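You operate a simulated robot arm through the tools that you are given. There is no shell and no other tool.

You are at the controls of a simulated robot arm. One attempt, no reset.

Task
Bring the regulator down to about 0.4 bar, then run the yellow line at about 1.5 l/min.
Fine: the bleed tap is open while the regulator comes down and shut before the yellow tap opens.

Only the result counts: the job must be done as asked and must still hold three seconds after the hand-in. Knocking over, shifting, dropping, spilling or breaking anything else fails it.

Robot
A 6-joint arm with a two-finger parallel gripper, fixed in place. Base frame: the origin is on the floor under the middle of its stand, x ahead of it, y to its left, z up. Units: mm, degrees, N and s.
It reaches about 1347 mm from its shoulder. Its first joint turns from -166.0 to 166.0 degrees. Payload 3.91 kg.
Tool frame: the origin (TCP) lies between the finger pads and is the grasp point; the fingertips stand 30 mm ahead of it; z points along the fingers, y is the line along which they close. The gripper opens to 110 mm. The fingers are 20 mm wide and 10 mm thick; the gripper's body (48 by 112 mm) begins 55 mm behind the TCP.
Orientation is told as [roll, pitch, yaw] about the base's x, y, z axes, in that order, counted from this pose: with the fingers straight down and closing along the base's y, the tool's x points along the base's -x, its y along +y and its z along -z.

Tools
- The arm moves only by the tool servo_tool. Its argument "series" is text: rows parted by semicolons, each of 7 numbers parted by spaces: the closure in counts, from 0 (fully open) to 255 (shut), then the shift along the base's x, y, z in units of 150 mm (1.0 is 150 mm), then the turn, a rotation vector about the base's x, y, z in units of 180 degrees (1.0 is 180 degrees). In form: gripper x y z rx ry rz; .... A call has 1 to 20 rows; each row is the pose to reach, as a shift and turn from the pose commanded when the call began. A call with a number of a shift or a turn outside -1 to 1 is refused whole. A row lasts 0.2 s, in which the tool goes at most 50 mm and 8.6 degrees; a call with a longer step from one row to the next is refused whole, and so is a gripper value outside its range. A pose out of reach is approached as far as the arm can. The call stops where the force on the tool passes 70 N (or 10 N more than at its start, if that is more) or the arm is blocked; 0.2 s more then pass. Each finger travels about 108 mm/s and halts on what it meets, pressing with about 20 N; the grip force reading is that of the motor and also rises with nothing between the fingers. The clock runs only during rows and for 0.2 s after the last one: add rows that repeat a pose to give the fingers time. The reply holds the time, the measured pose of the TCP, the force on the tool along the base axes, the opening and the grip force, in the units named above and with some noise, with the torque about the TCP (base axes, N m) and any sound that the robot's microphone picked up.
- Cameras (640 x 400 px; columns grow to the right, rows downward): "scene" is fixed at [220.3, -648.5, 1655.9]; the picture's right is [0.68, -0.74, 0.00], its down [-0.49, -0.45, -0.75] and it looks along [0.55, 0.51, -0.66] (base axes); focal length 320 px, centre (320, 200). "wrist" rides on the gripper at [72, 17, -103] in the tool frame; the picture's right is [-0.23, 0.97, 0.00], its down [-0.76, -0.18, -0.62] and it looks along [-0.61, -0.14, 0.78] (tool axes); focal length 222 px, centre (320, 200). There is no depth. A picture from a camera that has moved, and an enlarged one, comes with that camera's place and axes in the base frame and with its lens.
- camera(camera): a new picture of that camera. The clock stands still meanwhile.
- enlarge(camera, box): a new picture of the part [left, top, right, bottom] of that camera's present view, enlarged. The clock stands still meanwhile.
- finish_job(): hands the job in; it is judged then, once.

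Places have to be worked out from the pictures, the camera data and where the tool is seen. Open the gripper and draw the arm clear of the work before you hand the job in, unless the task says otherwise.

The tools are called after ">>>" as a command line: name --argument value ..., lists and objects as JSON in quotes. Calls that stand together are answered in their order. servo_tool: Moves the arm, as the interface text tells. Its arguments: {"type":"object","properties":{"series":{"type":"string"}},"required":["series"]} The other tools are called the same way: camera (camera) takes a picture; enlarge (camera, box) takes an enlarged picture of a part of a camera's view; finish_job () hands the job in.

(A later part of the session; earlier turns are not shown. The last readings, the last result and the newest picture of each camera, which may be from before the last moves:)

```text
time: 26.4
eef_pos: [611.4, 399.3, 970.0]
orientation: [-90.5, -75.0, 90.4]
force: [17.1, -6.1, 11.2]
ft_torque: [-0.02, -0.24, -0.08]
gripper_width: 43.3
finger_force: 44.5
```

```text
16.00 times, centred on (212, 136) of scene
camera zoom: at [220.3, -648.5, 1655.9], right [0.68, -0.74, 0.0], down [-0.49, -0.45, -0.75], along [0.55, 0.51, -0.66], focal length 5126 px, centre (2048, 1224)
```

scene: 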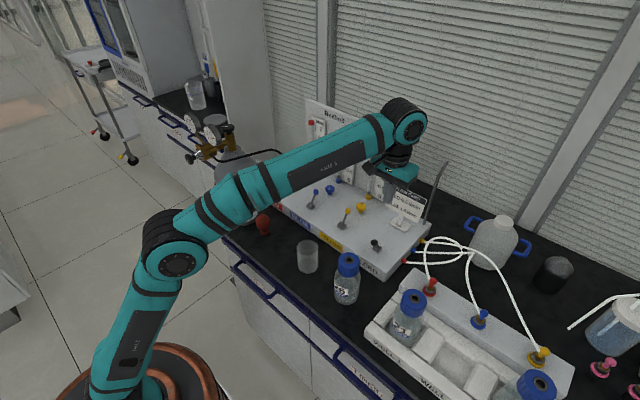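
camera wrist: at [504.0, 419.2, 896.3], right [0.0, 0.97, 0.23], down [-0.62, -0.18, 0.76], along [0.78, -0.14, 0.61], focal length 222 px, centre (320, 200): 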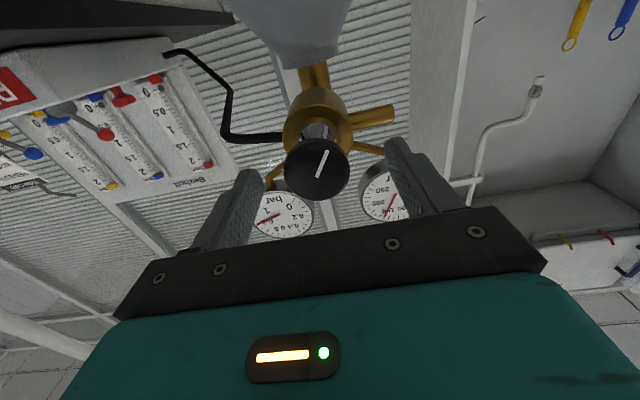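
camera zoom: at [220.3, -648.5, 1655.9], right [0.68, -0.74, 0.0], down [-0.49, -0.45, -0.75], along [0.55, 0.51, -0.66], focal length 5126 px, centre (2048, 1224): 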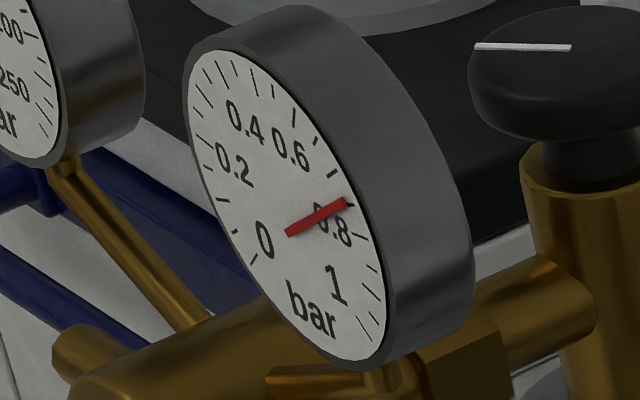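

The reading is steady at about 0.75 bar, so 15° gave roughly -0.06. I turn another 40°.

>>> servo_tool --series "255 0 0 0 -0.0444 0 0; 255 0 0 0 -0.0889 0 0; 255 0 0 0 -0.1333 0 0; 255 0 0 0 -0.1778 0 0; 255 0 0 0 -0.2222 0 0; 255 0 0 0 -0.2222 0 0"

>>> enlarge --camera "scene" --box '[206, 125, 218, 147]'

>>> enlarge --camera "wrist" --box '[230, 100, 430, 240]'

```text
time: 27.9
eef_pos: [612.4, 398.2, 971.1]
orientation: [-90.4, -35.0, 90.1]
force: [18.7, -11.0, 29.4]
ft_torque: [0.06, -0.66, -0.38]
gripper_width: 43.3
finger_force: 44.5
```

```text
16.00 times, centred on (212, 136) of scene
camera zoom: at [220.3, -648.5, 1655.9], right [0.68, -0.74, 0.0], down [-0.49, -0.45, -0.75], along [0.55, 0.51, -0.66], focal length 5126 px, centre (2048, 1224)
```

zoom: 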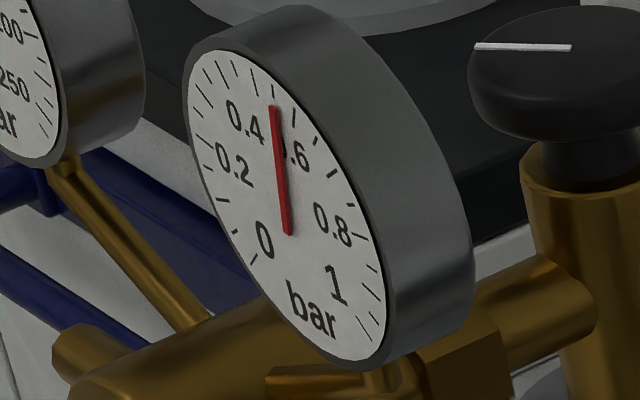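

```text
2.86 times, centred on (330, 170) of wrist
camera zoom: at [507.8, 348.3, 914.3], right [0.0, 0.74, -0.67], down [-0.63, 0.52, 0.58], along [0.78, 0.42, 0.47], focal length 635 px, centre (291, 286)
```

zoom: 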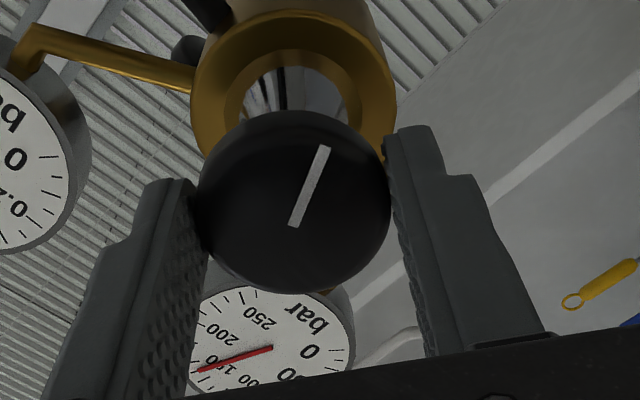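

The needle now reads about 0.55 bar, so it is falling at roughly 0.004 bar per degree. I turn about 36° more, easing the side loads slightly with small shifts.

>>> servo_tool --series "255 0.006 -0.006 0.012 0 0 0; 255 0.006 -0.006 0.012 -0.04 0 0; 255 0.006 -0.006 0.012 -0.08 0 0; 255 0.006 -0.006 0.012 -0.12 0 0; 255 0.006 -0.006 0.012 -0.16 0 0; 255 0.006 -0.006 0.012 -0.2 0 0; 255 0.006 -0.006 0.012 -0.2 0 0"

>>> enlarge --camera "scene" --box '[206, 125, 218, 147]'

>>> enlarge --camera "wrist" --box '[230, 100, 430, 240]'

```text
time: 29.4
eef_pos: [610.7, 399.4, 970.9]
orientation: [-90.2, 1.1, 90.1]
force: [-8.8, -6.0, 14.8]
ft_torque: [0.05, -0.36, 0.01]
gripper_width: 43.3
finger_force: 45.0
```

```text
16.00 times, centred on (212, 136) of scene
camera zoom: at [220.3, -648.5, 1655.9], right [0.68, -0.74, 0.0], down [-0.49, -0.45, -0.75], along [0.55, 0.51, -0.66], focal length 5126 px, centre (2048, 1224)
```

zoom: 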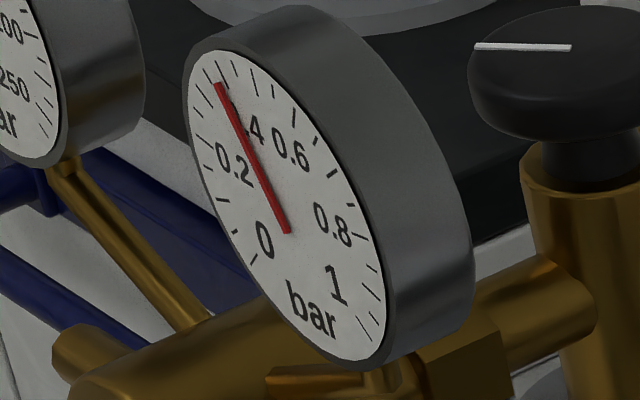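

```text
2.86 times, centred on (330, 170) of wrist
camera zoom: at [507.7, 324.4, 955.4], right [0.0, 0.21, -0.98], down [-0.63, 0.76, 0.16], along [0.78, 0.61, 0.13], focal length 635 px, centre (291, 286)
```

zoom: 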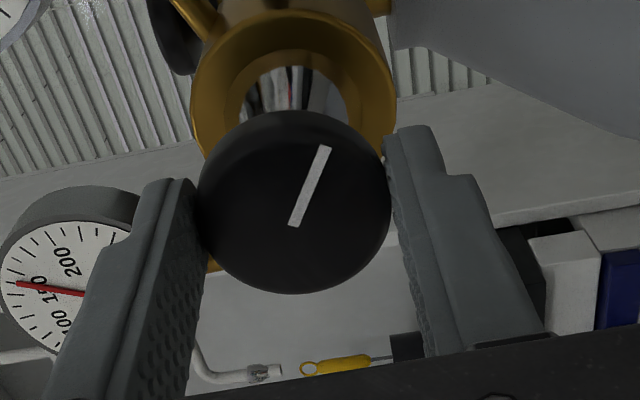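

The needle now reads about 0.40 bar by its angle (about 0.39 by the tick marks). I release the knob, withdraw straight back, and re-check the gauge.

>>> servo_tool --series "60 0 0 0 0 0 0; 60 0 0 0 0 0 0; 60 -0.2 0 0 0 0 0; 60 -0.45 0 0 0 0 0; 60 -0.75 0 0 0 0 0; 60 -1 0 0 0 0 0"

>>> enlarge --camera "scene" --box '[206, 125, 218, 147]'

>>> camera --camera "wrist"

>>> camera --camera "scene"

```text
time: 30.9
eef_pos: [461.8, 399.3, 970.8]
orientation: [-90.1, 1.0, 90.1]
force: [0.2, 0.0, 0.4]
ft_torque: [-0.03, 0.0, -0.04]
gripper_width: 84.1
finger_force: 0.0
```

```text
16.00 times, centred on (212, 136) of scene
camera zoom: at [220.3, -648.5, 1655.9], right [0.68, -0.74, 0.0], down [-0.49, -0.45, -0.75], along [0.55, 0.51, -0.66], focal length 5126 px, centre (2048, 1224)
```

zoom: 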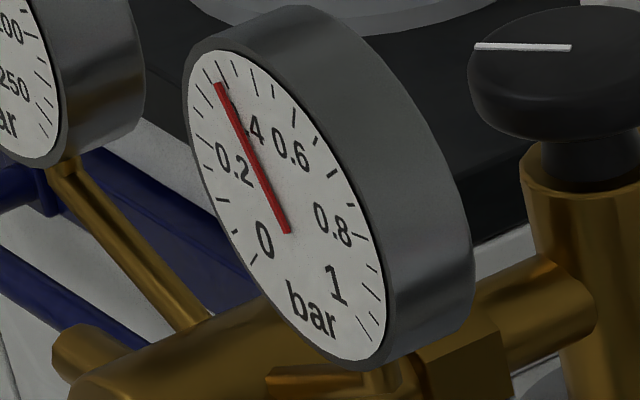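

```text
taken
camera wrist: at [358.1, 325.0, 954.1], right [0.0, 0.21, -0.98], down [-0.62, 0.76, 0.16], along [0.78, 0.61, 0.13], focal length 222 px, centre (320, 200)
```

wrist: 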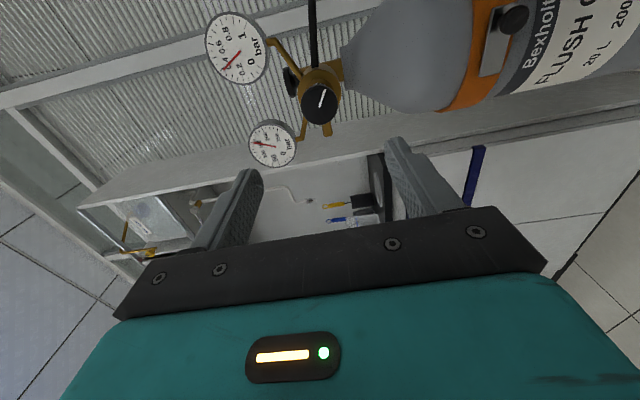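

```text
taken
```

scene: 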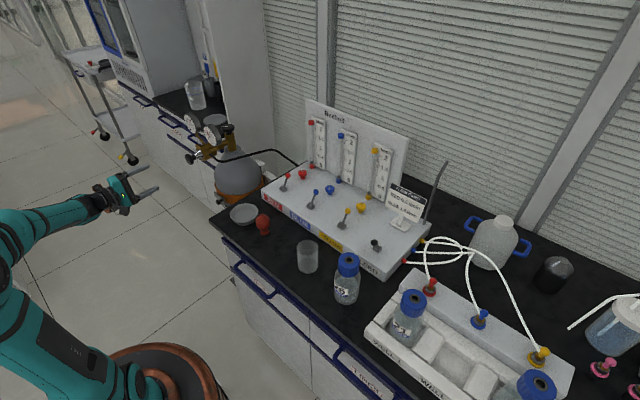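

>>> enlarge --camera "wrist" --box '[190, 0, 350, 150]'

```text
2.67 times, centred on (270, 75) of wrist
camera zoom: at [358.1, 325.0, 954.1], right [0.0, 0.21, -0.98], down [-0.62, 0.76, 0.16], along [0.78, 0.61, 0.13], focal length 592 px, centre (453, 533)
```

zoom: 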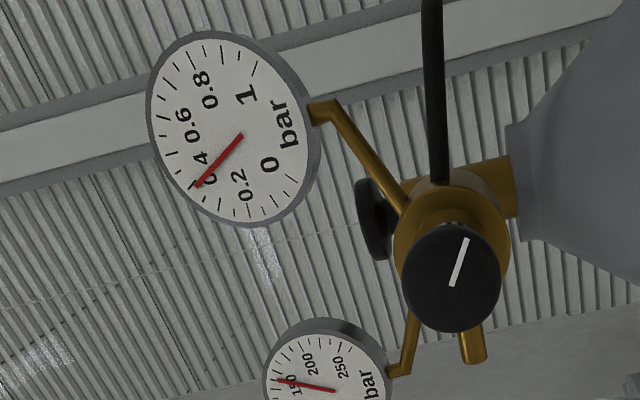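

The frontal view confirms about 0.40 bar and nothing moved when I let go. Next I shut the bleed, so I rotate the tool back to pointing straight down while travelling toward the console.

>>> servo_tool --series "100 0 -0.05 0.067 0.0257 0.0257 -0.0257; 180 0 -0.1 0.133 0.0513 0.0513 -0.0513; 255 0 -0.15 0.2 0.077 0.077 -0.077; 255 0 -0.2 0.267 0.1027 0.1027 -0.1027; 255 0 -0.27 0.333 0.1283 0.1283 -0.1283; 255 0 -0.33 0.4 0.154 0.154 -0.154; 255 0 -0.4 0.467 0.1797 0.1797 -0.1797; 255 0 -0.47 0.533 0.2053 0.2053 -0.2053; 255 0 -0.53 0.6 0.231 0.231 -0.231; 255 0 -0.6 0.667 0.2567 0.2567 -0.2567; 255 0 -0.67 0.733 0.2823 0.2823 -0.2823; 255 0 -0.75 0.8 0.308 0.308 -0.308; 255 0 -0.83 0.867 0.3337 0.3337 -0.3337; 255 0 -0.92 0.933 0.3593 0.3593 -0.3593; 255 0 -1 1 0.385 0.385 -0.385"

```text
time: 34.0
eef_pos: [463.9, 248.0, 1121.2]
orientation: [-0.1, 0.0, 0.9]
force: [-0.3, 0.2, 0.2]
ft_torque: [0.0, 0.02, 0.04]
gripper_width: 0.1
finger_force: 19.7
```

Orientation is back to straight down. I travel across in four hops, staying high.

>>> servo_tool --series "255 0.18 -0.2 0.05 0 0 -0.005; 255 0.36 -0.4 0.1 0 0 -0.005; 255 0.54 -0.6 0.1 0 0 -0.005; 255 0.72 -0.8 0.1 0 0 -0.005; 255 0.9 -1 0.1 0 0 -0.005"

>>> servo_tool --series "255 0.15 -0.25 0 0 0 0; 255 0.3 -0.5 0 0 0 0; 255 0.45 -0.75 0 0 0 0; 255 0.6 -1 0 0 0 0"

>>> servo_tool --series "255 0.08 -0.25 0 0 0 0; 255 0.16 -0.5 0 0 0 0; 255 0.24 -0.75 0 0 0 0; 255 0.32 -1 0 0 0 0; 255 0.32 -1 0 0 0 0"

>>> camera --camera "wrist"

>>> camera --camera "scene"

```text
time: 35.2
eef_pos: [596.7, 97.8, 1135.3]
orientation: [-0.2, -0.1, 0.1]
force: [-0.2, 1.0, 0.4]
ft_torque: [0.02, -0.01, 0.0]
gripper_width: 0.0
finger_force: 19.7
```

```text
time: 36.2
eef_pos: [685.4, -52.4, 1137.3]
orientation: [-0.1, -0.1, 0.2]
force: [-0.6, 1.0, 1.1]
ft_torque: [-0.02, -0.03, -0.01]
gripper_width: 0.0
finger_force: 20.2
```

```text
time: 37.5
eef_pos: [735.4, -202.5, 1136.7]
orientation: [-0.2, -0.2, 0.0]
force: [0.5, 0.7, -0.2]
ft_torque: [0.03, -0.02, -0.02]
gripper_width: 0.0
finger_force: 19.9
```

```text
taken
camera wrist: at [662.1, -185.6, 1239.3], right [0.23, 0.97, 0.0], down [0.76, -0.18, 0.62], along [0.61, -0.14, -0.78], focal length 222 px, centre (320, 200)
```

wrist: 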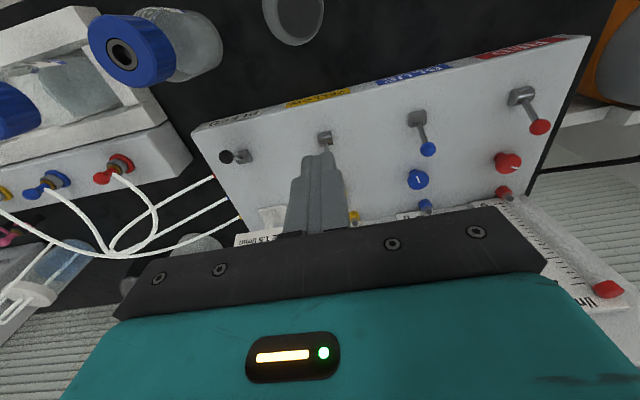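

```text
taken
```

scene: 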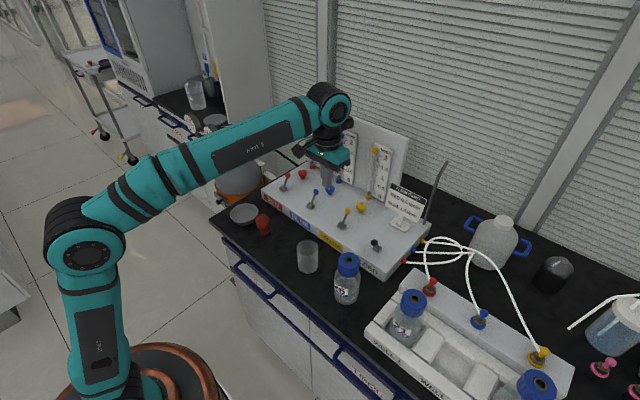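

The bottle cap is at about (643,-356,998), which the finger and camera clear. I move to a point in front of the bleed lever at x≈742 and descend to TCP z≈972.

>>> servo_tool --series "255 0.01 -0.25 0 0 0 0; 255 0.02 -0.5 0 0 0 0; 255 0.04 -0.75 0 0 0 0; 255 0.044 -0.983 0 0 0 0; 255 0.044 -0.983 -0.2 0 0 0; 255 0.044 -0.983 -0.4 0 0 0"

>>> camera --camera "wrist"

>>> enlarge --camera "scene" --box '[310, 170, 430, 290]'

```text
time: 38.9
eef_pos: [741.6, -350.0, 1078.0]
orientation: [0.0, 0.0, 0.1]
force: [-0.3, -0.3, 0.1]
ft_torque: [0.02, -0.01, 0.04]
gripper_width: 0.0
finger_force: 20.3
```

```text
taken
camera wrist: at [668.3, -333.7, 1180.2], right [0.23, 0.97, 0.0], down [0.76, -0.18, 0.62], along [0.61, -0.14, -0.78], focal length 222 px, centre (320, 200)
```

wrist: 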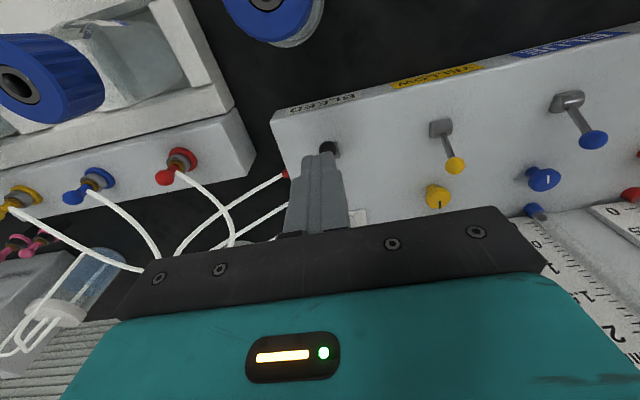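

```text
3.33 times, centred on (370, 230) of scene
camera zoom: at [220.3, -648.5, 1655.9], right [0.68, -0.74, 0.0], down [-0.49, -0.45, -0.75], along [0.55, 0.51, -0.66], focal length 1068 px, centre (153, 100)
```

zoom: 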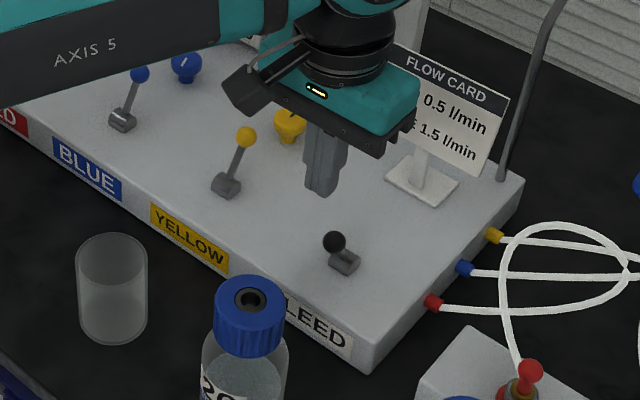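

The finger is in front of the ball and clear of the bottle, so I descend.

>>> servo_tool --series "255 0 0 -0.2 0 0 0; 255 0 0 -0.4 0 0 0; 255 0 0 -0.6 0 0 0; 255 0 0 -0.7 0 0 0; 255 0 0 -0.7 0 0 0"

>>> camera --camera "wrist"

>>> enlarge --camera "scene" --box '[310, 170, 430, 290]'

```text
time: 40.0
eef_pos: [741.3, -347.7, 971.0]
orientation: [-0.1, -0.1, 0.1]
force: [0.1, 0.2, 0.5]
ft_torque: [0.01, -0.03, 0.03]
gripper_width: 0.0
finger_force: 20.2
```

```text
taken
camera wrist: at [667.9, -331.7, 1073.3], right [0.23, 0.97, 0.0], down [0.76, -0.18, 0.62], along [0.61, -0.14, -0.78], focal length 222 px, centre (320, 200)
```

wrist: 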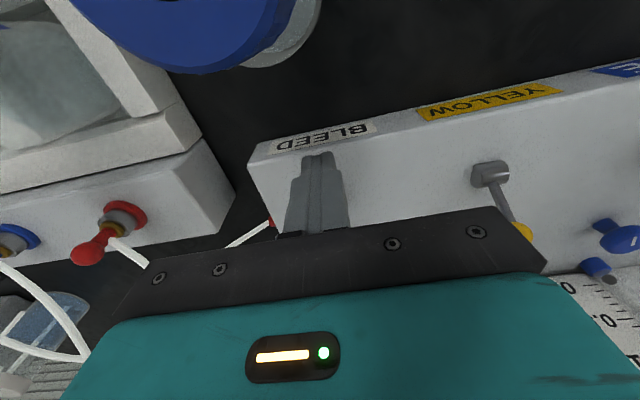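

```text
3.33 times, centred on (370, 230) of scene
camera zoom: at [220.3, -648.5, 1655.9], right [0.68, -0.74, 0.0], down [-0.49, -0.45, -0.75], along [0.55, 0.51, -0.66], focal length 1068 px, centre (153, 100)
```

zoom: 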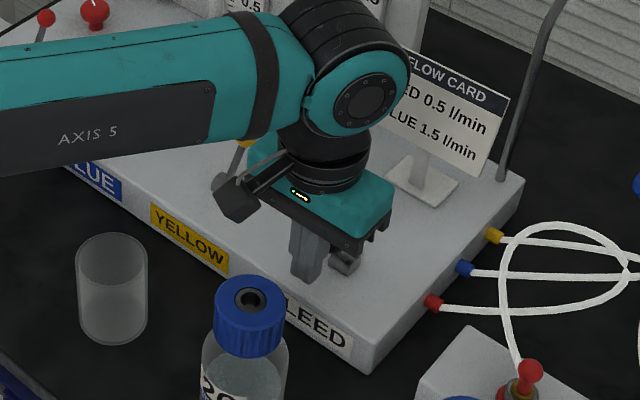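

The finger is in place in front of the lever. I push it back toward +x in small steps.

>>> servo_tool --series "255 0.05 -0.015 0 0 0 0; 255 0.1 -0.015 0 0 0 0; 255 0.15 -0.015 0 0 0 0; 255 0.2 -0.015 0 0 0 0; 255 0.25 -0.015 0 0 0 0; 255 0.3 -0.015 0 0 0 0; 255 0.35 -0.015 0 0 0 0; 255 0.39 -0.015 0 0 0 0; 255 0.42 -0.015 0 0 0 0; 255 0.44 -0.015 0 0 0 0"

>>> camera --camera "wrist"

>>> enlarge --camera "scene" --box '[310, 170, 430, 290]'

```text
time: 42.2
eef_pos: [806.8, -350.8, 970.8]
orientation: [0.0, -0.1, 0.1]
force: [0.7, 0.5, -0.2]
ft_torque: [0.0, -0.05, -0.01]
gripper_width: 0.1
finger_force: 20.2
```

```text
taken
camera wrist: at [734.9, -334.9, 1073.5], right [0.23, 0.97, 0.0], down [0.76, -0.18, 0.62], along [0.61, -0.14, -0.78], focal length 222 px, centre (320, 200)
```

wrist: 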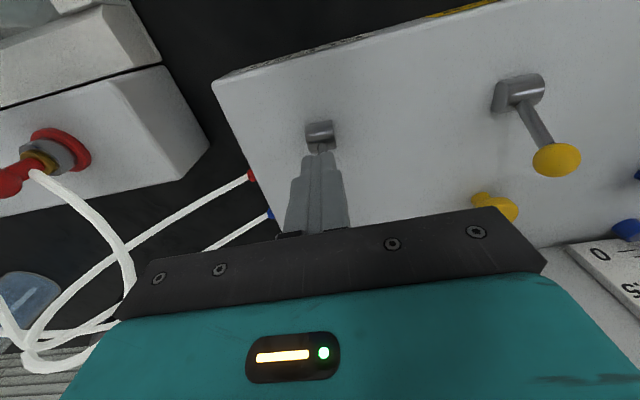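

```text
3.33 times, centred on (370, 230) of scene
camera zoom: at [220.3, -648.5, 1655.9], right [0.68, -0.74, 0.0], down [-0.49, -0.45, -0.75], along [0.55, 0.51, -0.66], focal length 1068 px, centre (153, 100)
```

zoom: 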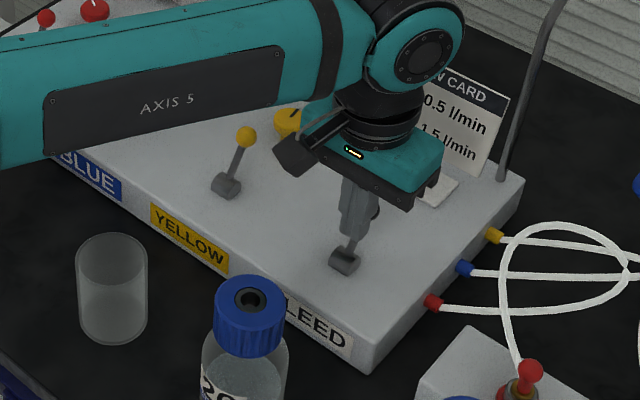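

The lever has swung back behind the finger. I nudge a little further until it meets the stop.

>>> servo_tool --series "255 0.02 0 0 0 0 0; 255 0.035 0 0 0 0 0; 255 0.05 0 0 0 0 0; 255 0.06 0 0 0 0 0"

```text
time: 43.3
eef_pos: [812.3, -351.8, 974.0]
orientation: [-0.1, 0.4, 0.0]
force: [-57.3, -2.1, 0.5]
ft_torque: [0.01, 1.56, 0.05]
gripper_width: 0.0
finger_force: 19.8
stopped in row 4: the force on the tool passed its limit at 74 N (the readings are from after the stop); the commanded pose is now the measured one
```

The lever is at its stop (force limit). I back off, rise straight up, and check the lever and gauge.

>>> servo_tool --series "255 -0.1 0 0 0 -0.002 0; 255 -0.2 0 0 0 -0.002 0; 255 -0.2 0 0.25 0 -0.002 0; 255 -0.2 0 0.5 0 -0.002 0; 255 -0.2 0 0.75 0 -0.002 0; 255 -0.2 0.2 0.9 0 -0.002 0"

>>> enlarge --camera "scene" --box '[310, 170, 430, 290]'

>>> enlarge --camera "scene" --box '[206, 125, 218, 147]'

>>> camera --camera "wrist"

```text
time: 44.7
eef_pos: [788.9, -321.0, 1106.1]
orientation: [-0.1, -0.1, 0.0]
force: [0.5, -0.8, 0.0]
ft_torque: [0.01, 0.03, 0.02]
gripper_width: 0.2
finger_force: 19.8
```

```text
3.33 times, centred on (370, 230) of scene
camera zoom: at [220.3, -648.5, 1655.9], right [0.68, -0.74, 0.0], down [-0.49, -0.45, -0.75], along [0.55, 0.51, -0.66], focal length 1068 px, centre (153, 100)
```

zoom: 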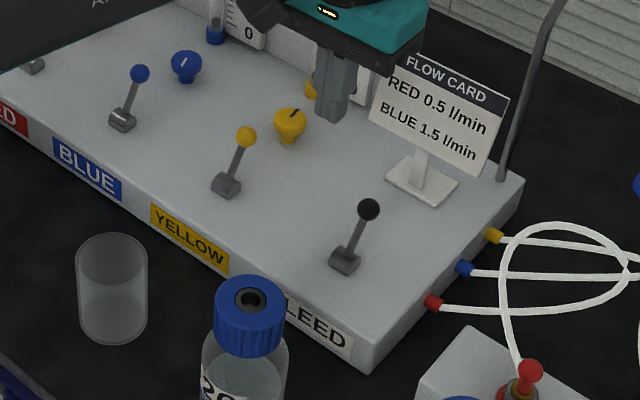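

```text
16.00 times, centred on (212, 136) of scene
camera zoom: at [220.3, -648.5, 1655.9], right [0.68, -0.74, 0.0], down [-0.49, -0.45, -0.75], along [0.55, 0.51, -0.66], focal length 5126 px, centre (2048, 1224)
```

zoom: 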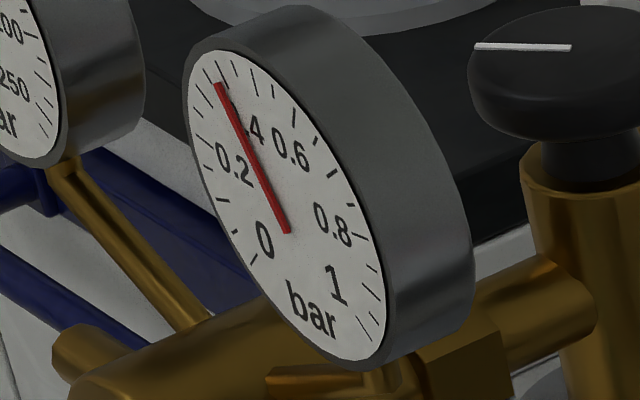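

```text
taken
camera wrist: at [715.8, -305.4, 1209.0], right [0.23, 0.97, 0.0], down [0.76, -0.18, 0.62], along [0.61, -0.14, -0.78], focal length 222 px, centre (320, 200)
```

wrist: 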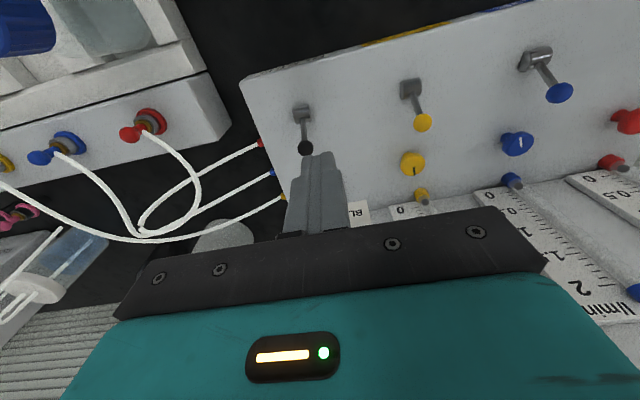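

The bleed is shut again and the gauge holds at about 0.40 bar. Now I go for the yellow tap, positioning behind its lever at x≈866, between the ball and the needle knob.

>>> servo_tool --series "255 0.13 0.2 0 0 0 0; 255 0.26 0.4 0 0 0 0; 255 0.39 0.6 0 0 0 0; 255 0.514 0.74 -0.05 0 0 0; 255 0.514 0.74 -0.3 0 0 0; 255 0.514 0.74 -0.3 0 0 0"

>>> camera --camera "wrist"

>>> enlarge --camera "scene" --box '[290, 130, 430, 250]'

```text
time: 46.1
eef_pos: [863.3, -210.5, 1060.3]
orientation: [0.0, -0.1, 0.1]
force: [0.0, 0.1, -0.2]
ft_torque: [0.01, 0.04, 0.01]
gripper_width: 0.2
finger_force: 20.0
```

```text
taken
camera wrist: at [790.5, -193.9, 1163.0], right [0.23, 0.97, 0.0], down [0.76, -0.18, 0.62], along [0.61, -0.14, -0.78], focal length 222 px, centre (320, 200)
```

wrist: 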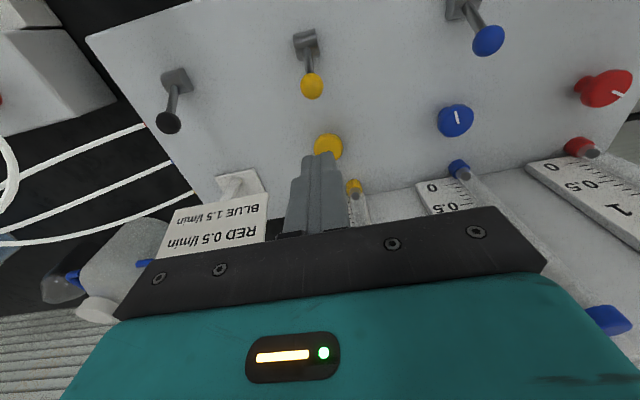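

```text
3.33 times, centred on (360, 190) of scene
camera zoom: at [220.3, -648.5, 1655.9], right [0.68, -0.74, 0.0], down [-0.49, -0.45, -0.75], along [0.55, 0.51, -0.66], focal length 1068 px, centre (187, 233)
```

zoom: 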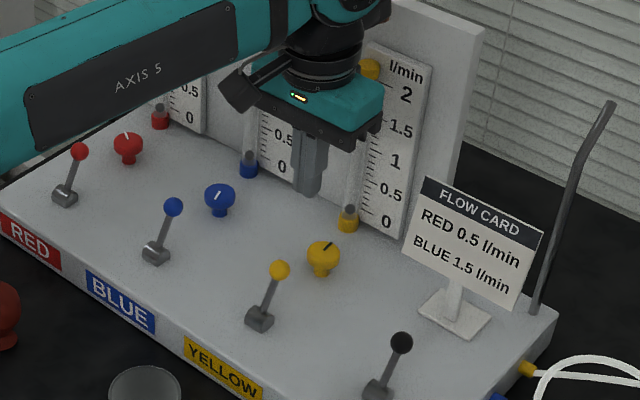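

The yellow ball is at (831,-210,953) and its knob at (901,-210,925). I descend between them.

>>> servo_tool --series "255 0.01 0 -0.2 0 0 0; 255 0.01 0 -0.4 0 0 0; 255 0.01 0 -0.55 0 0 0; 255 0.01 0 -0.6 0 0 0; 255 0.01 0 -0.6 0 0 0"

>>> camera --camera "wrist"

>>> enlarge --camera "scene" --box '[290, 130, 430, 250]'

```text
time: 47.3
eef_pos: [865.1, -208.0, 971.4]
orientation: [-0.1, -0.1, 0.1]
force: [-0.3, -1.0, 0.7]
ft_torque: [0.01, 0.01, 0.01]
gripper_width: 0.1
finger_force: 19.9
```

```text
taken
camera wrist: at [791.8, -192.7, 1074.0], right [0.23, 0.97, 0.0], down [0.76, -0.18, 0.62], along [0.61, -0.14, -0.78], focal length 222 px, centre (320, 200)
```

wrist: 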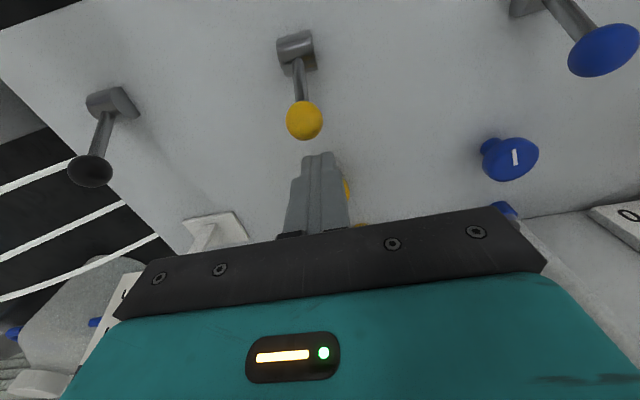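

```text
3.33 times, centred on (360, 190) of scene
camera zoom: at [220.3, -648.5, 1655.9], right [0.68, -0.74, 0.0], down [-0.49, -0.45, -0.75], along [0.55, 0.51, -0.66], focal length 1068 px, centre (187, 233)
```

zoom: 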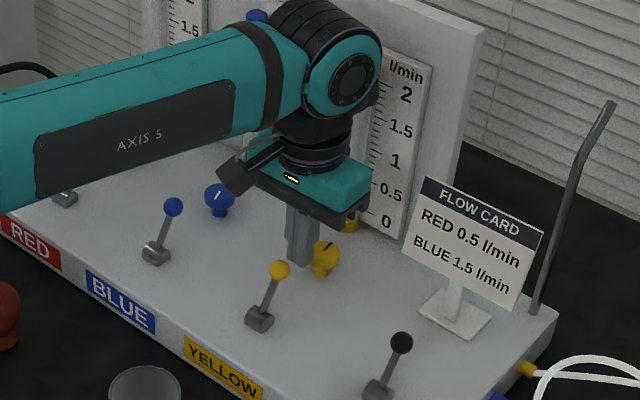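

Clear on both sides. I pull the yellow lever forward in small steps.

>>> servo_tool --series "255 -0.06 -0.012 0 0 0 0; 255 -0.11 -0.012 0 0 0 0; 255 -0.16 -0.012 0 0 0 0; 255 -0.21 -0.012 0 0 0 0; 255 -0.26 -0.012 0 0 0 0; 255 -0.31 -0.012 0 0 0 0; 255 -0.36 -0.012 0 0 0 0; 255 -0.395 -0.012 0 0 0 0; 255 -0.41 -0.012 0 0 0 0; 255 -0.425 -0.012 0 0 0 0; 255 -0.44 -0.012 0 0 0 0"

>>> camera --camera "wrist"

>>> enlarge --camera "scene" --box '[290, 130, 430, 250]'

```text
time: 49.7
eef_pos: [799.0, -211.0, 971.8]
orientation: [-0.1, -0.2, 0.1]
force: [8.2, -0.5, 1.7]
ft_torque: [-0.02, -0.23, -0.02]
gripper_width: 0.2
finger_force: 20.0
```

```text
taken
camera wrist: at [726.5, -195.0, 1074.5], right [0.23, 0.97, 0.0], down [0.76, -0.18, 0.63], along [0.61, -0.14, -0.78], focal length 222 px, centre (320, 200)
```

wrist: 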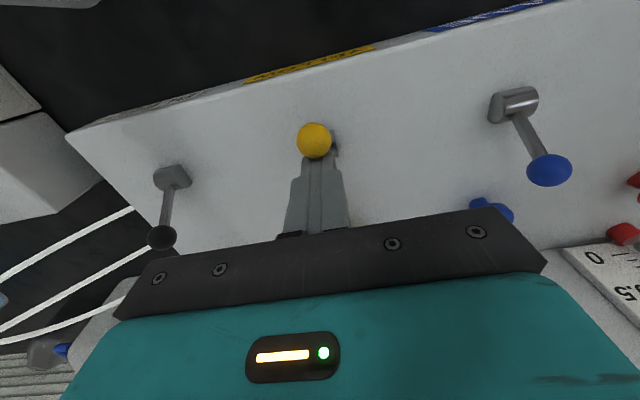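

```text
3.33 times, centred on (360, 190) of scene
camera zoom: at [220.3, -648.5, 1655.9], right [0.68, -0.74, 0.0], down [-0.49, -0.45, -0.75], along [0.55, 0.51, -0.66], focal length 1068 px, centre (187, 233)
```

zoom: 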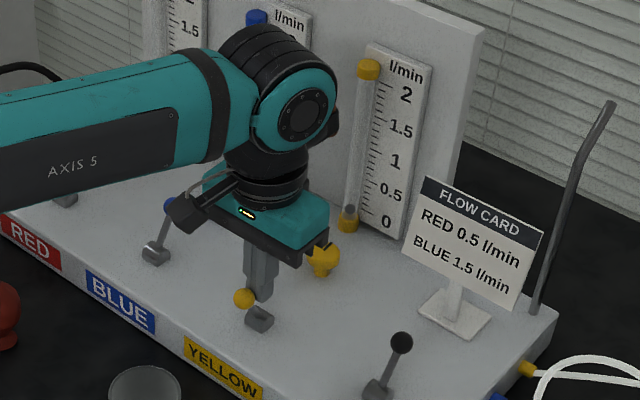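

The yellow lever is forward against its stop. I back off a little, rise, and look at the yellow float.

>>> servo_tool --series "255 0.07 0 0 0 0 0; 255 0.14 0 0 0 0 0; 255 0.14 0 0.25 0 0 0; 255 0.14 0 0.5 0 0 0; 255 0.07 0 0.8 0 0 0; 255 -0.2 0 0.9 0 0 0; 255 -0.4 0 0.9 0 0 0"

>>> enlarge --camera "scene" --box '[340, 130, 440, 230]'

>>> enlarge --camera "scene" --box '[206, 125, 218, 147]'

>>> camera --camera "wrist"

```text
time: 51.3
eef_pos: [737.6, -209.9, 1106.2]
orientation: [-0.1, 0.0, 0.0]
force: [0.1, -0.4, -0.6]
ft_torque: [0.01, 0.06, -0.01]
gripper_width: 0.0
finger_force: 19.6
```

```text
4.00 times, centred on (390, 180) of scene
camera zoom: at [220.3, -648.5, 1655.9], right [0.68, -0.74, 0.0], down [-0.49, -0.45, -0.75], along [0.55, 0.51, -0.66], focal length 1281 px, centre (40, 280)
```

zoom: 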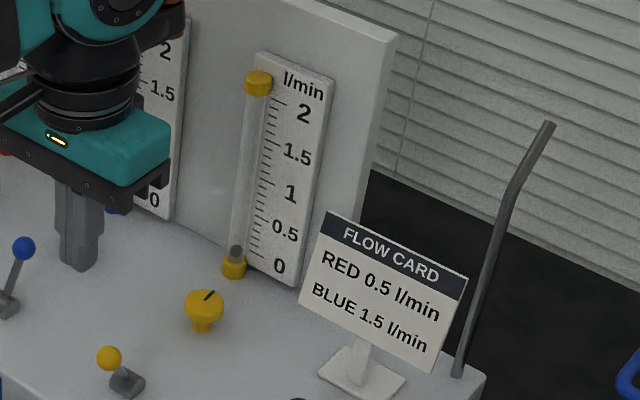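

```text
16.00 times, centred on (212, 136) of scene
camera zoom: at [220.3, -648.5, 1655.9], right [0.68, -0.74, 0.0], down [-0.49, -0.45, -0.75], along [0.55, 0.51, -0.66], focal length 5126 px, centre (2048, 1224)
```

zoom: 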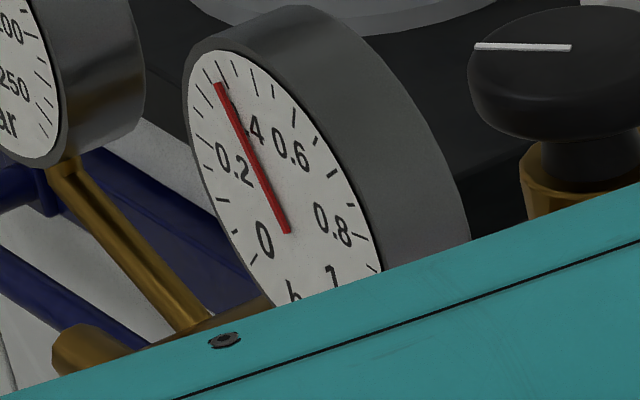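

```text
taken
camera wrist: at [665.2, -194.4, 1208.2], right [0.23, 0.97, 0.0], down [0.76, -0.18, 0.62], along [0.61, -0.14, -0.78], focal length 222 px, centre (320, 200)
```

wrist: 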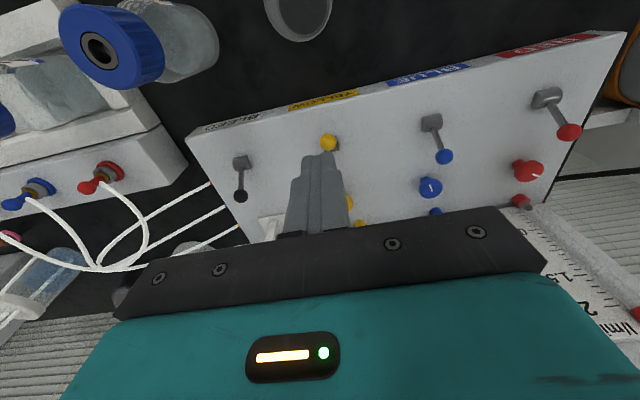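

The yellow tap is open but its float is still at 0, so the needle valve is shut and has to be opened by its knob. I enlarge the knob and float to study the shape and scale.

>>> enlarge --camera "scene" --box '[376, 190, 416, 220]'

>>> enlarge --camera "scene" --box '[380, 140, 430, 205]'

```text
13.33 times, centred on (396, 205) of scene
camera zoom: at [220.3, -648.5, 1655.9], right [0.68, -0.74, 0.0], down [-0.49, -0.45, -0.75], along [0.55, 0.51, -0.66], focal length 4271 px, centre (-693, 133)
```

zoom: 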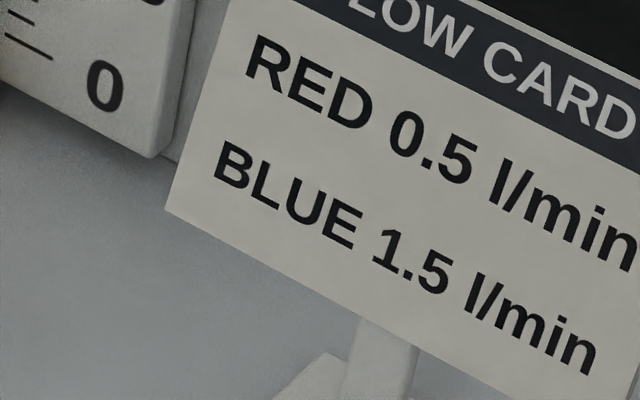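

```text
6.15 times, centred on (405, 172) of scene
camera zoom: at [220.3, -648.5, 1655.9], right [0.68, -0.74, 0.0], down [-0.49, -0.45, -0.75], along [0.55, 0.51, -0.66], focal length 1971 px, centre (-203, 369)
```

zoom: 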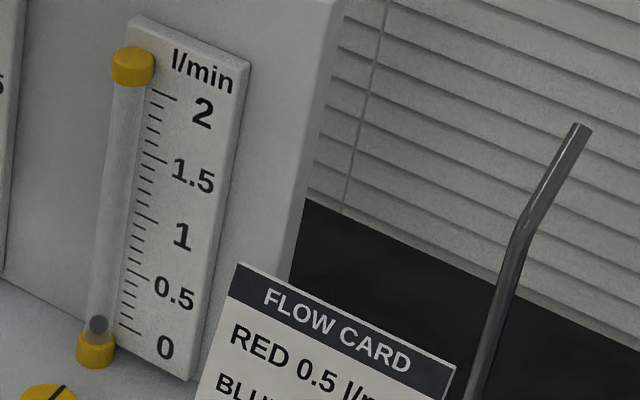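

>>> enlarge --camera "scene" --box '[342, 190, 382, 230]'

>>> enlarge --camera "scene" --box '[350, 140, 400, 215]'

```text
10.00 times, centred on (362, 210) of scene
camera zoom: at [220.3, -648.5, 1655.9], right [0.68, -0.74, 0.0], down [-0.49, -0.45, -0.75], along [0.55, 0.51, -0.66], focal length 3204 px, centre (-100, 100)
```

zoom: 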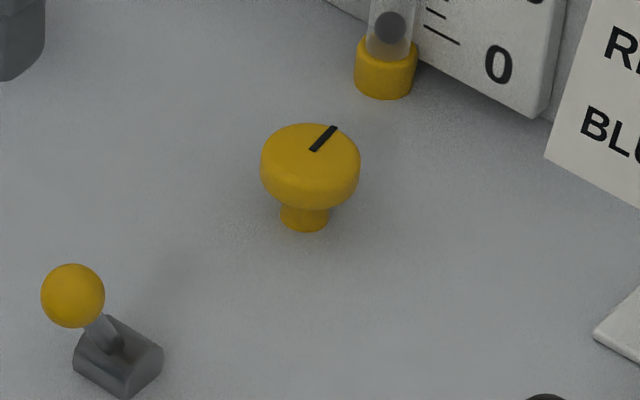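

```text
5.33 times, centred on (375, 178) of scene
camera zoom: at [220.3, -648.5, 1655.9], right [0.68, -0.74, 0.0], down [-0.49, -0.45, -0.75], along [0.55, 0.51, -0.66], focal length 1709 px, centre (27, 320)
```

zoom: 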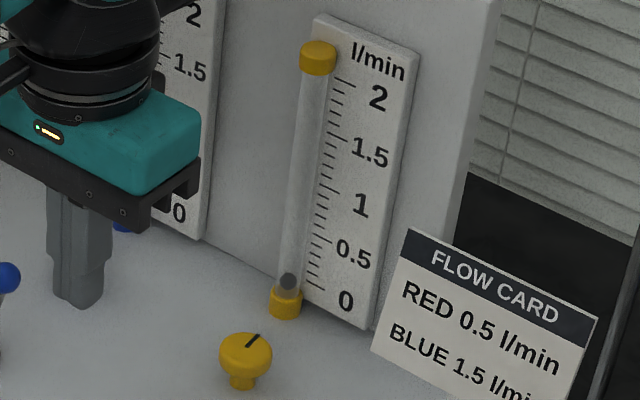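

The knob is a disc about 34 mm across centred near (901,-210), from z≈912 to 931, with its mark pointing toward +x. I check the red and blue knob marks for comparison, since they may show which way opens.

>>> enlarge --camera "wrist" --box '[390, 130, 590, 230]'

>>> camera --camera "scene"

```text
3.20 times, centred on (490, 180) of wrist
camera zoom: at [665.2, -194.4, 1208.2], right [0.23, 0.97, 0.0], down [0.76, -0.18, 0.62], along [0.61, -0.14, -0.78], focal length 711 px, centre (-224, 264)
```

zoom: 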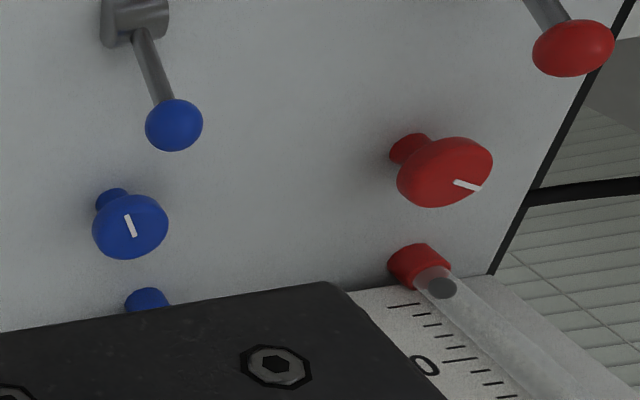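

```text
taken
```

scene: 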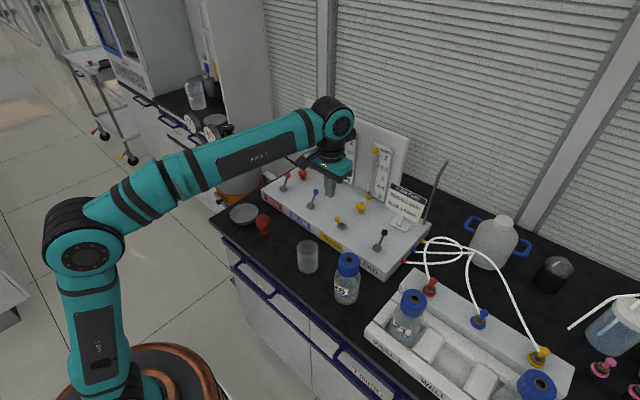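

The red mark points +y and blue -x while yellow, which is shut, points +x, which suggests counterclockwise opens. I yaw the gripper clockwise by 72° first, so there is plenty of counterclockwise travel in one grasp, and move above the knob with the fingers partly open.

>>> servo_tool --series "104 0.1 0 -0.05 0 0 -0.0444; 104 0.2 0 -0.1 0 0 -0.0889; 104 0.3 0 -0.15 0 0 -0.1333; 104 0.4 0 -0.2 0 0 -0.1778; 104 0.5 0 -0.25 0 0 -0.2222; 104 0.6 0 -0.3 0 0 -0.2667; 104 0.7 0 -0.33 0 0 -0.3111; 104 0.8 0 -0.36 0 0 -0.3556; 104 0.9 0 -0.4 0 0 -0.4; 104 0.95 0 -0.4 0 0 -0.4"

>>> camera --camera "wrist"

>>> enlarge --camera "scene" --box '[290, 110, 450, 230]'

```text
time: 53.5
eef_pos: [882.6, -214.1, 1045.9]
orientation: [-0.2, -0.1, -72.1]
force: [-0.5, -0.6, 0.4]
ft_torque: [0.01, 0.0, 0.0]
gripper_width: 64.8
finger_force: 0.1
```

```text
taken
camera wrist: at [875.3, -139.6, 1148.6], right [1.0, 0.08, 0.0], down [0.07, -0.78, 0.62], along [0.05, -0.62, -0.78], focal length 222 px, centre (320, 200)
```

wrist: 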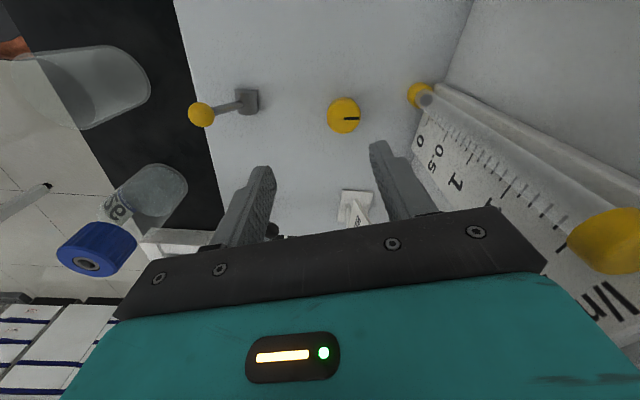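

```text
3.33 times, centred on (370, 170) of scene
camera zoom: at [220.3, -648.5, 1655.9], right [0.68, -0.74, 0.0], down [-0.49, -0.45, -0.75], along [0.55, 0.51, -0.66], focal length 1068 px, centre (153, 300)
```

zoom: 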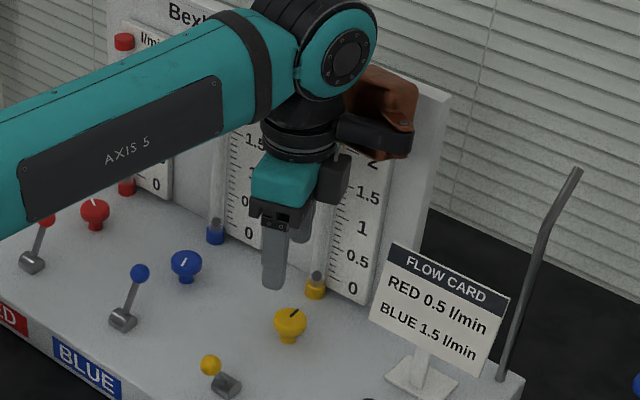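

There is a copper and black part of the robot's wrist sticking out on the far side toward the board. I enlarge it to judge its clearance before going lower.

>>> enlarge --camera "scene" --box '[350, 100, 430, 180]'

>>> camera --camera "scene"

```text
5.00 times, centred on (390, 140) of scene
camera zoom: at [220.3, -648.5, 1655.9], right [0.68, -0.74, 0.0], down [-0.49, -0.45, -0.75], along [0.55, 0.51, -0.66], focal length 1602 px, centre (-30, 500)
```

zoom: 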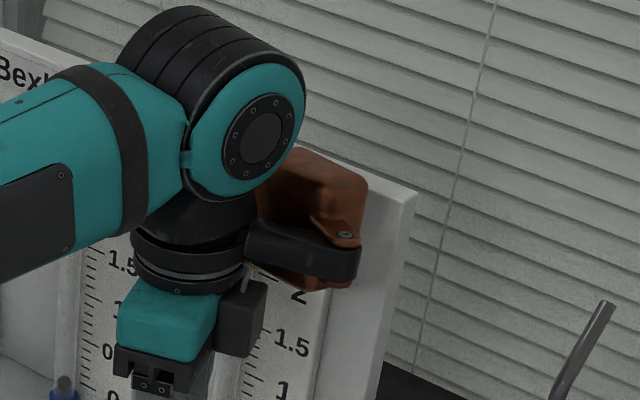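

```text
taken
```

scene: 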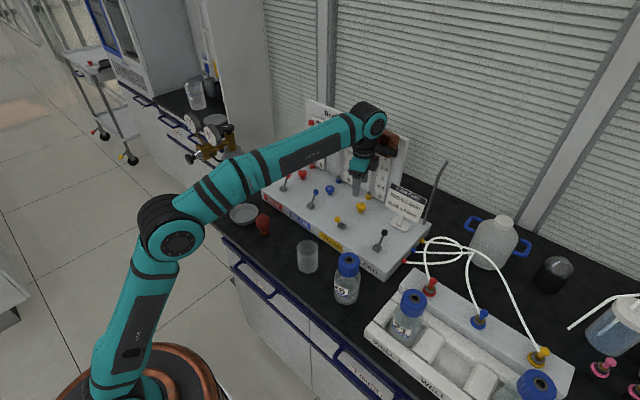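

That attachment rotates with the wrist at about 95 mm radius on the side opposite the camera, so a straight-down grasp sweeping through yaw 0 would hit the rotameters. I will tilt the gripper 25° so its body leans toward the robot, which keeps everything clear for yaw -60 to +80. First I set yaw to -60 and then tilt, staying high.

>>> servo_tool --series "104 0 0 0.1 0 0 0.034; 104 0 0 0.2 0 0 0.067; 104 0 0 0.2 0 0 0.067"

>>> servo_tool --series "104 0.02 0.02 0 -0.04 -0.0231 0; 104 0.05 0.04 -0.1 -0.08 -0.0462 0; 104 0.08 0.06 -0.2 -0.1203 -0.0694 0; 104 0.11 0.067 -0.3 -0.1203 -0.0694 0; 104 0.11 0.067 -0.3 -0.1203 -0.0694 0"

>>> camera --camera "wrist"

>>> enlarge --camera "scene" --box '[290, 100, 450, 230]'

```text
time: 54.3
eef_pos: [882.1, -212.1, 1078.1]
orientation: [-0.1, -0.1, -59.8]
force: [0.1, 0.2, 0.7]
ft_torque: [-0.03, 0.02, -0.01]
gripper_width: 65.2
finger_force: 0.0
```

```text
time: 55.5
eef_pos: [898.5, -201.5, 1031.6]
orientation: [-0.2, -25.0, -59.8]
force: [-0.3, -0.1, 0.2]
ft_torque: [0.0, -0.02, -0.04]
gripper_width: 65.3
finger_force: 0.1
```

```text
taken
camera wrist: at [857.7, -98.6, 1092.9], right [0.95, 0.31, 0.09], down [0.06, -0.46, 0.89], along [0.32, -0.83, -0.45], focal length 222 px, centre (320, 200)
```

wrist: 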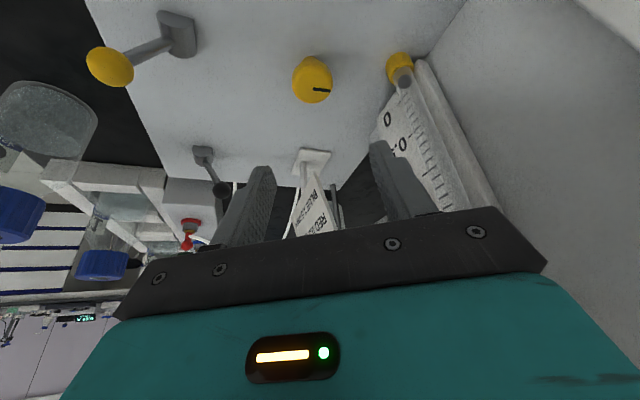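

```text
3.08 times, centred on (370, 165) of scene
camera zoom: at [220.3, -648.5, 1655.9], right [0.68, -0.74, 0.0], down [-0.49, -0.45, -0.75], along [0.55, 0.51, -0.66], focal length 986 px, centre (166, 308)
```

zoom: 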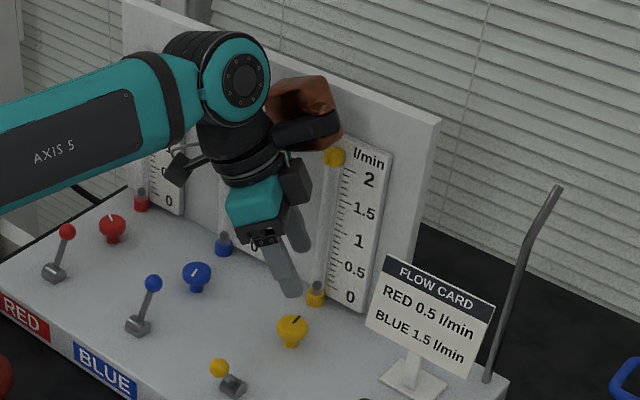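

The pose is as planned: tilt -25°, yaw -60°, with clear space around. I enlarge the wrist view to fix the knob centre.

>>> enlarge --camera "wrist" --box '[270, 40, 430, 140]'

```text
4.00 times, centred on (350, 90) of wrist
camera zoom: at [857.7, -98.6, 1092.9], right [0.95, 0.31, 0.09], down [0.06, -0.46, 0.89], along [0.32, -0.83, -0.45], focal length 888 px, centre (200, 640)
```

zoom: 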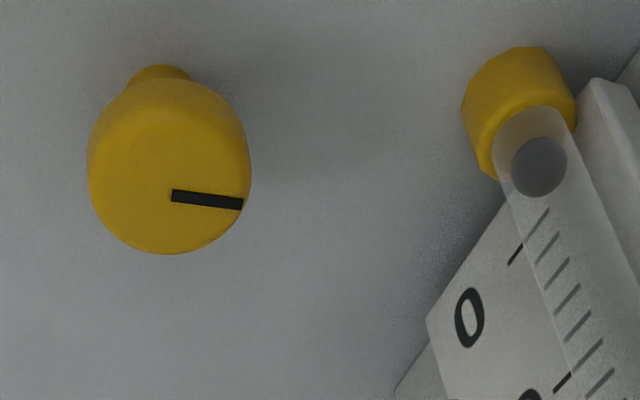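

My knob centre estimates lie between (899,-211) and (905,-210). I descend to just above the knob, with the tips near z≈934, for a close relative check.

>>> servo_tool --series "104 0.01 -0.01 -0.15 0 0 0; 104 0.017 -0.022 -0.3 0 0 0; 104 0.017 -0.022 -0.43 0 0 0; 104 0.017 -0.022 -0.43 0 0 0"

>>> camera --camera "wrist"

>>> enlarge --camera "scene" --box '[330, 170, 400, 240]'

```text
time: 56.5
eef_pos: [898.9, -203.2, 968.1]
orientation: [-0.3, -25.0, -59.8]
force: [0.0, -0.2, -0.2]
ft_torque: [0.01, -0.02, -0.03]
gripper_width: 65.3
finger_force: 0.0
```

```text
taken
camera wrist: at [858.8, -102.5, 1029.5], right [0.95, 0.31, 0.09], down [0.06, -0.46, 0.89], along [0.32, -0.83, -0.45], focal length 222 px, centre (320, 200)
```

wrist: 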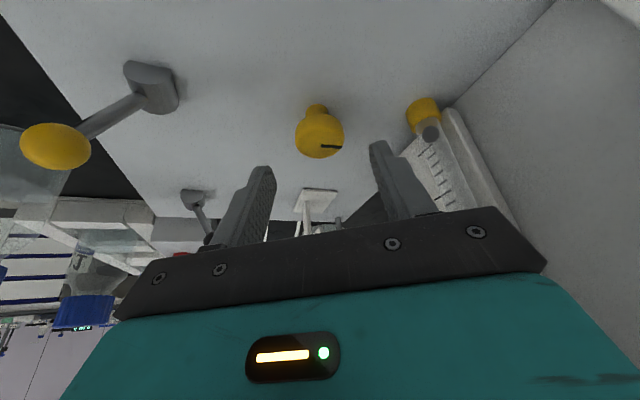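

```text
5.71 times, centred on (365, 205) of scene
camera zoom: at [220.3, -648.5, 1655.9], right [0.68, -0.74, 0.0], down [-0.49, -0.45, -0.75], along [0.55, 0.51, -0.66], focal length 1831 px, centre (63, 171)
```

zoom: 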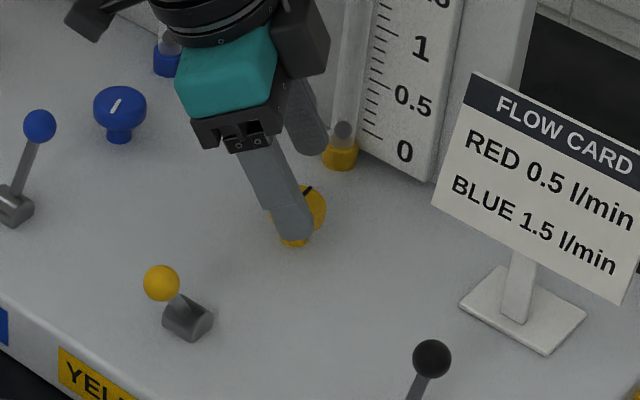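

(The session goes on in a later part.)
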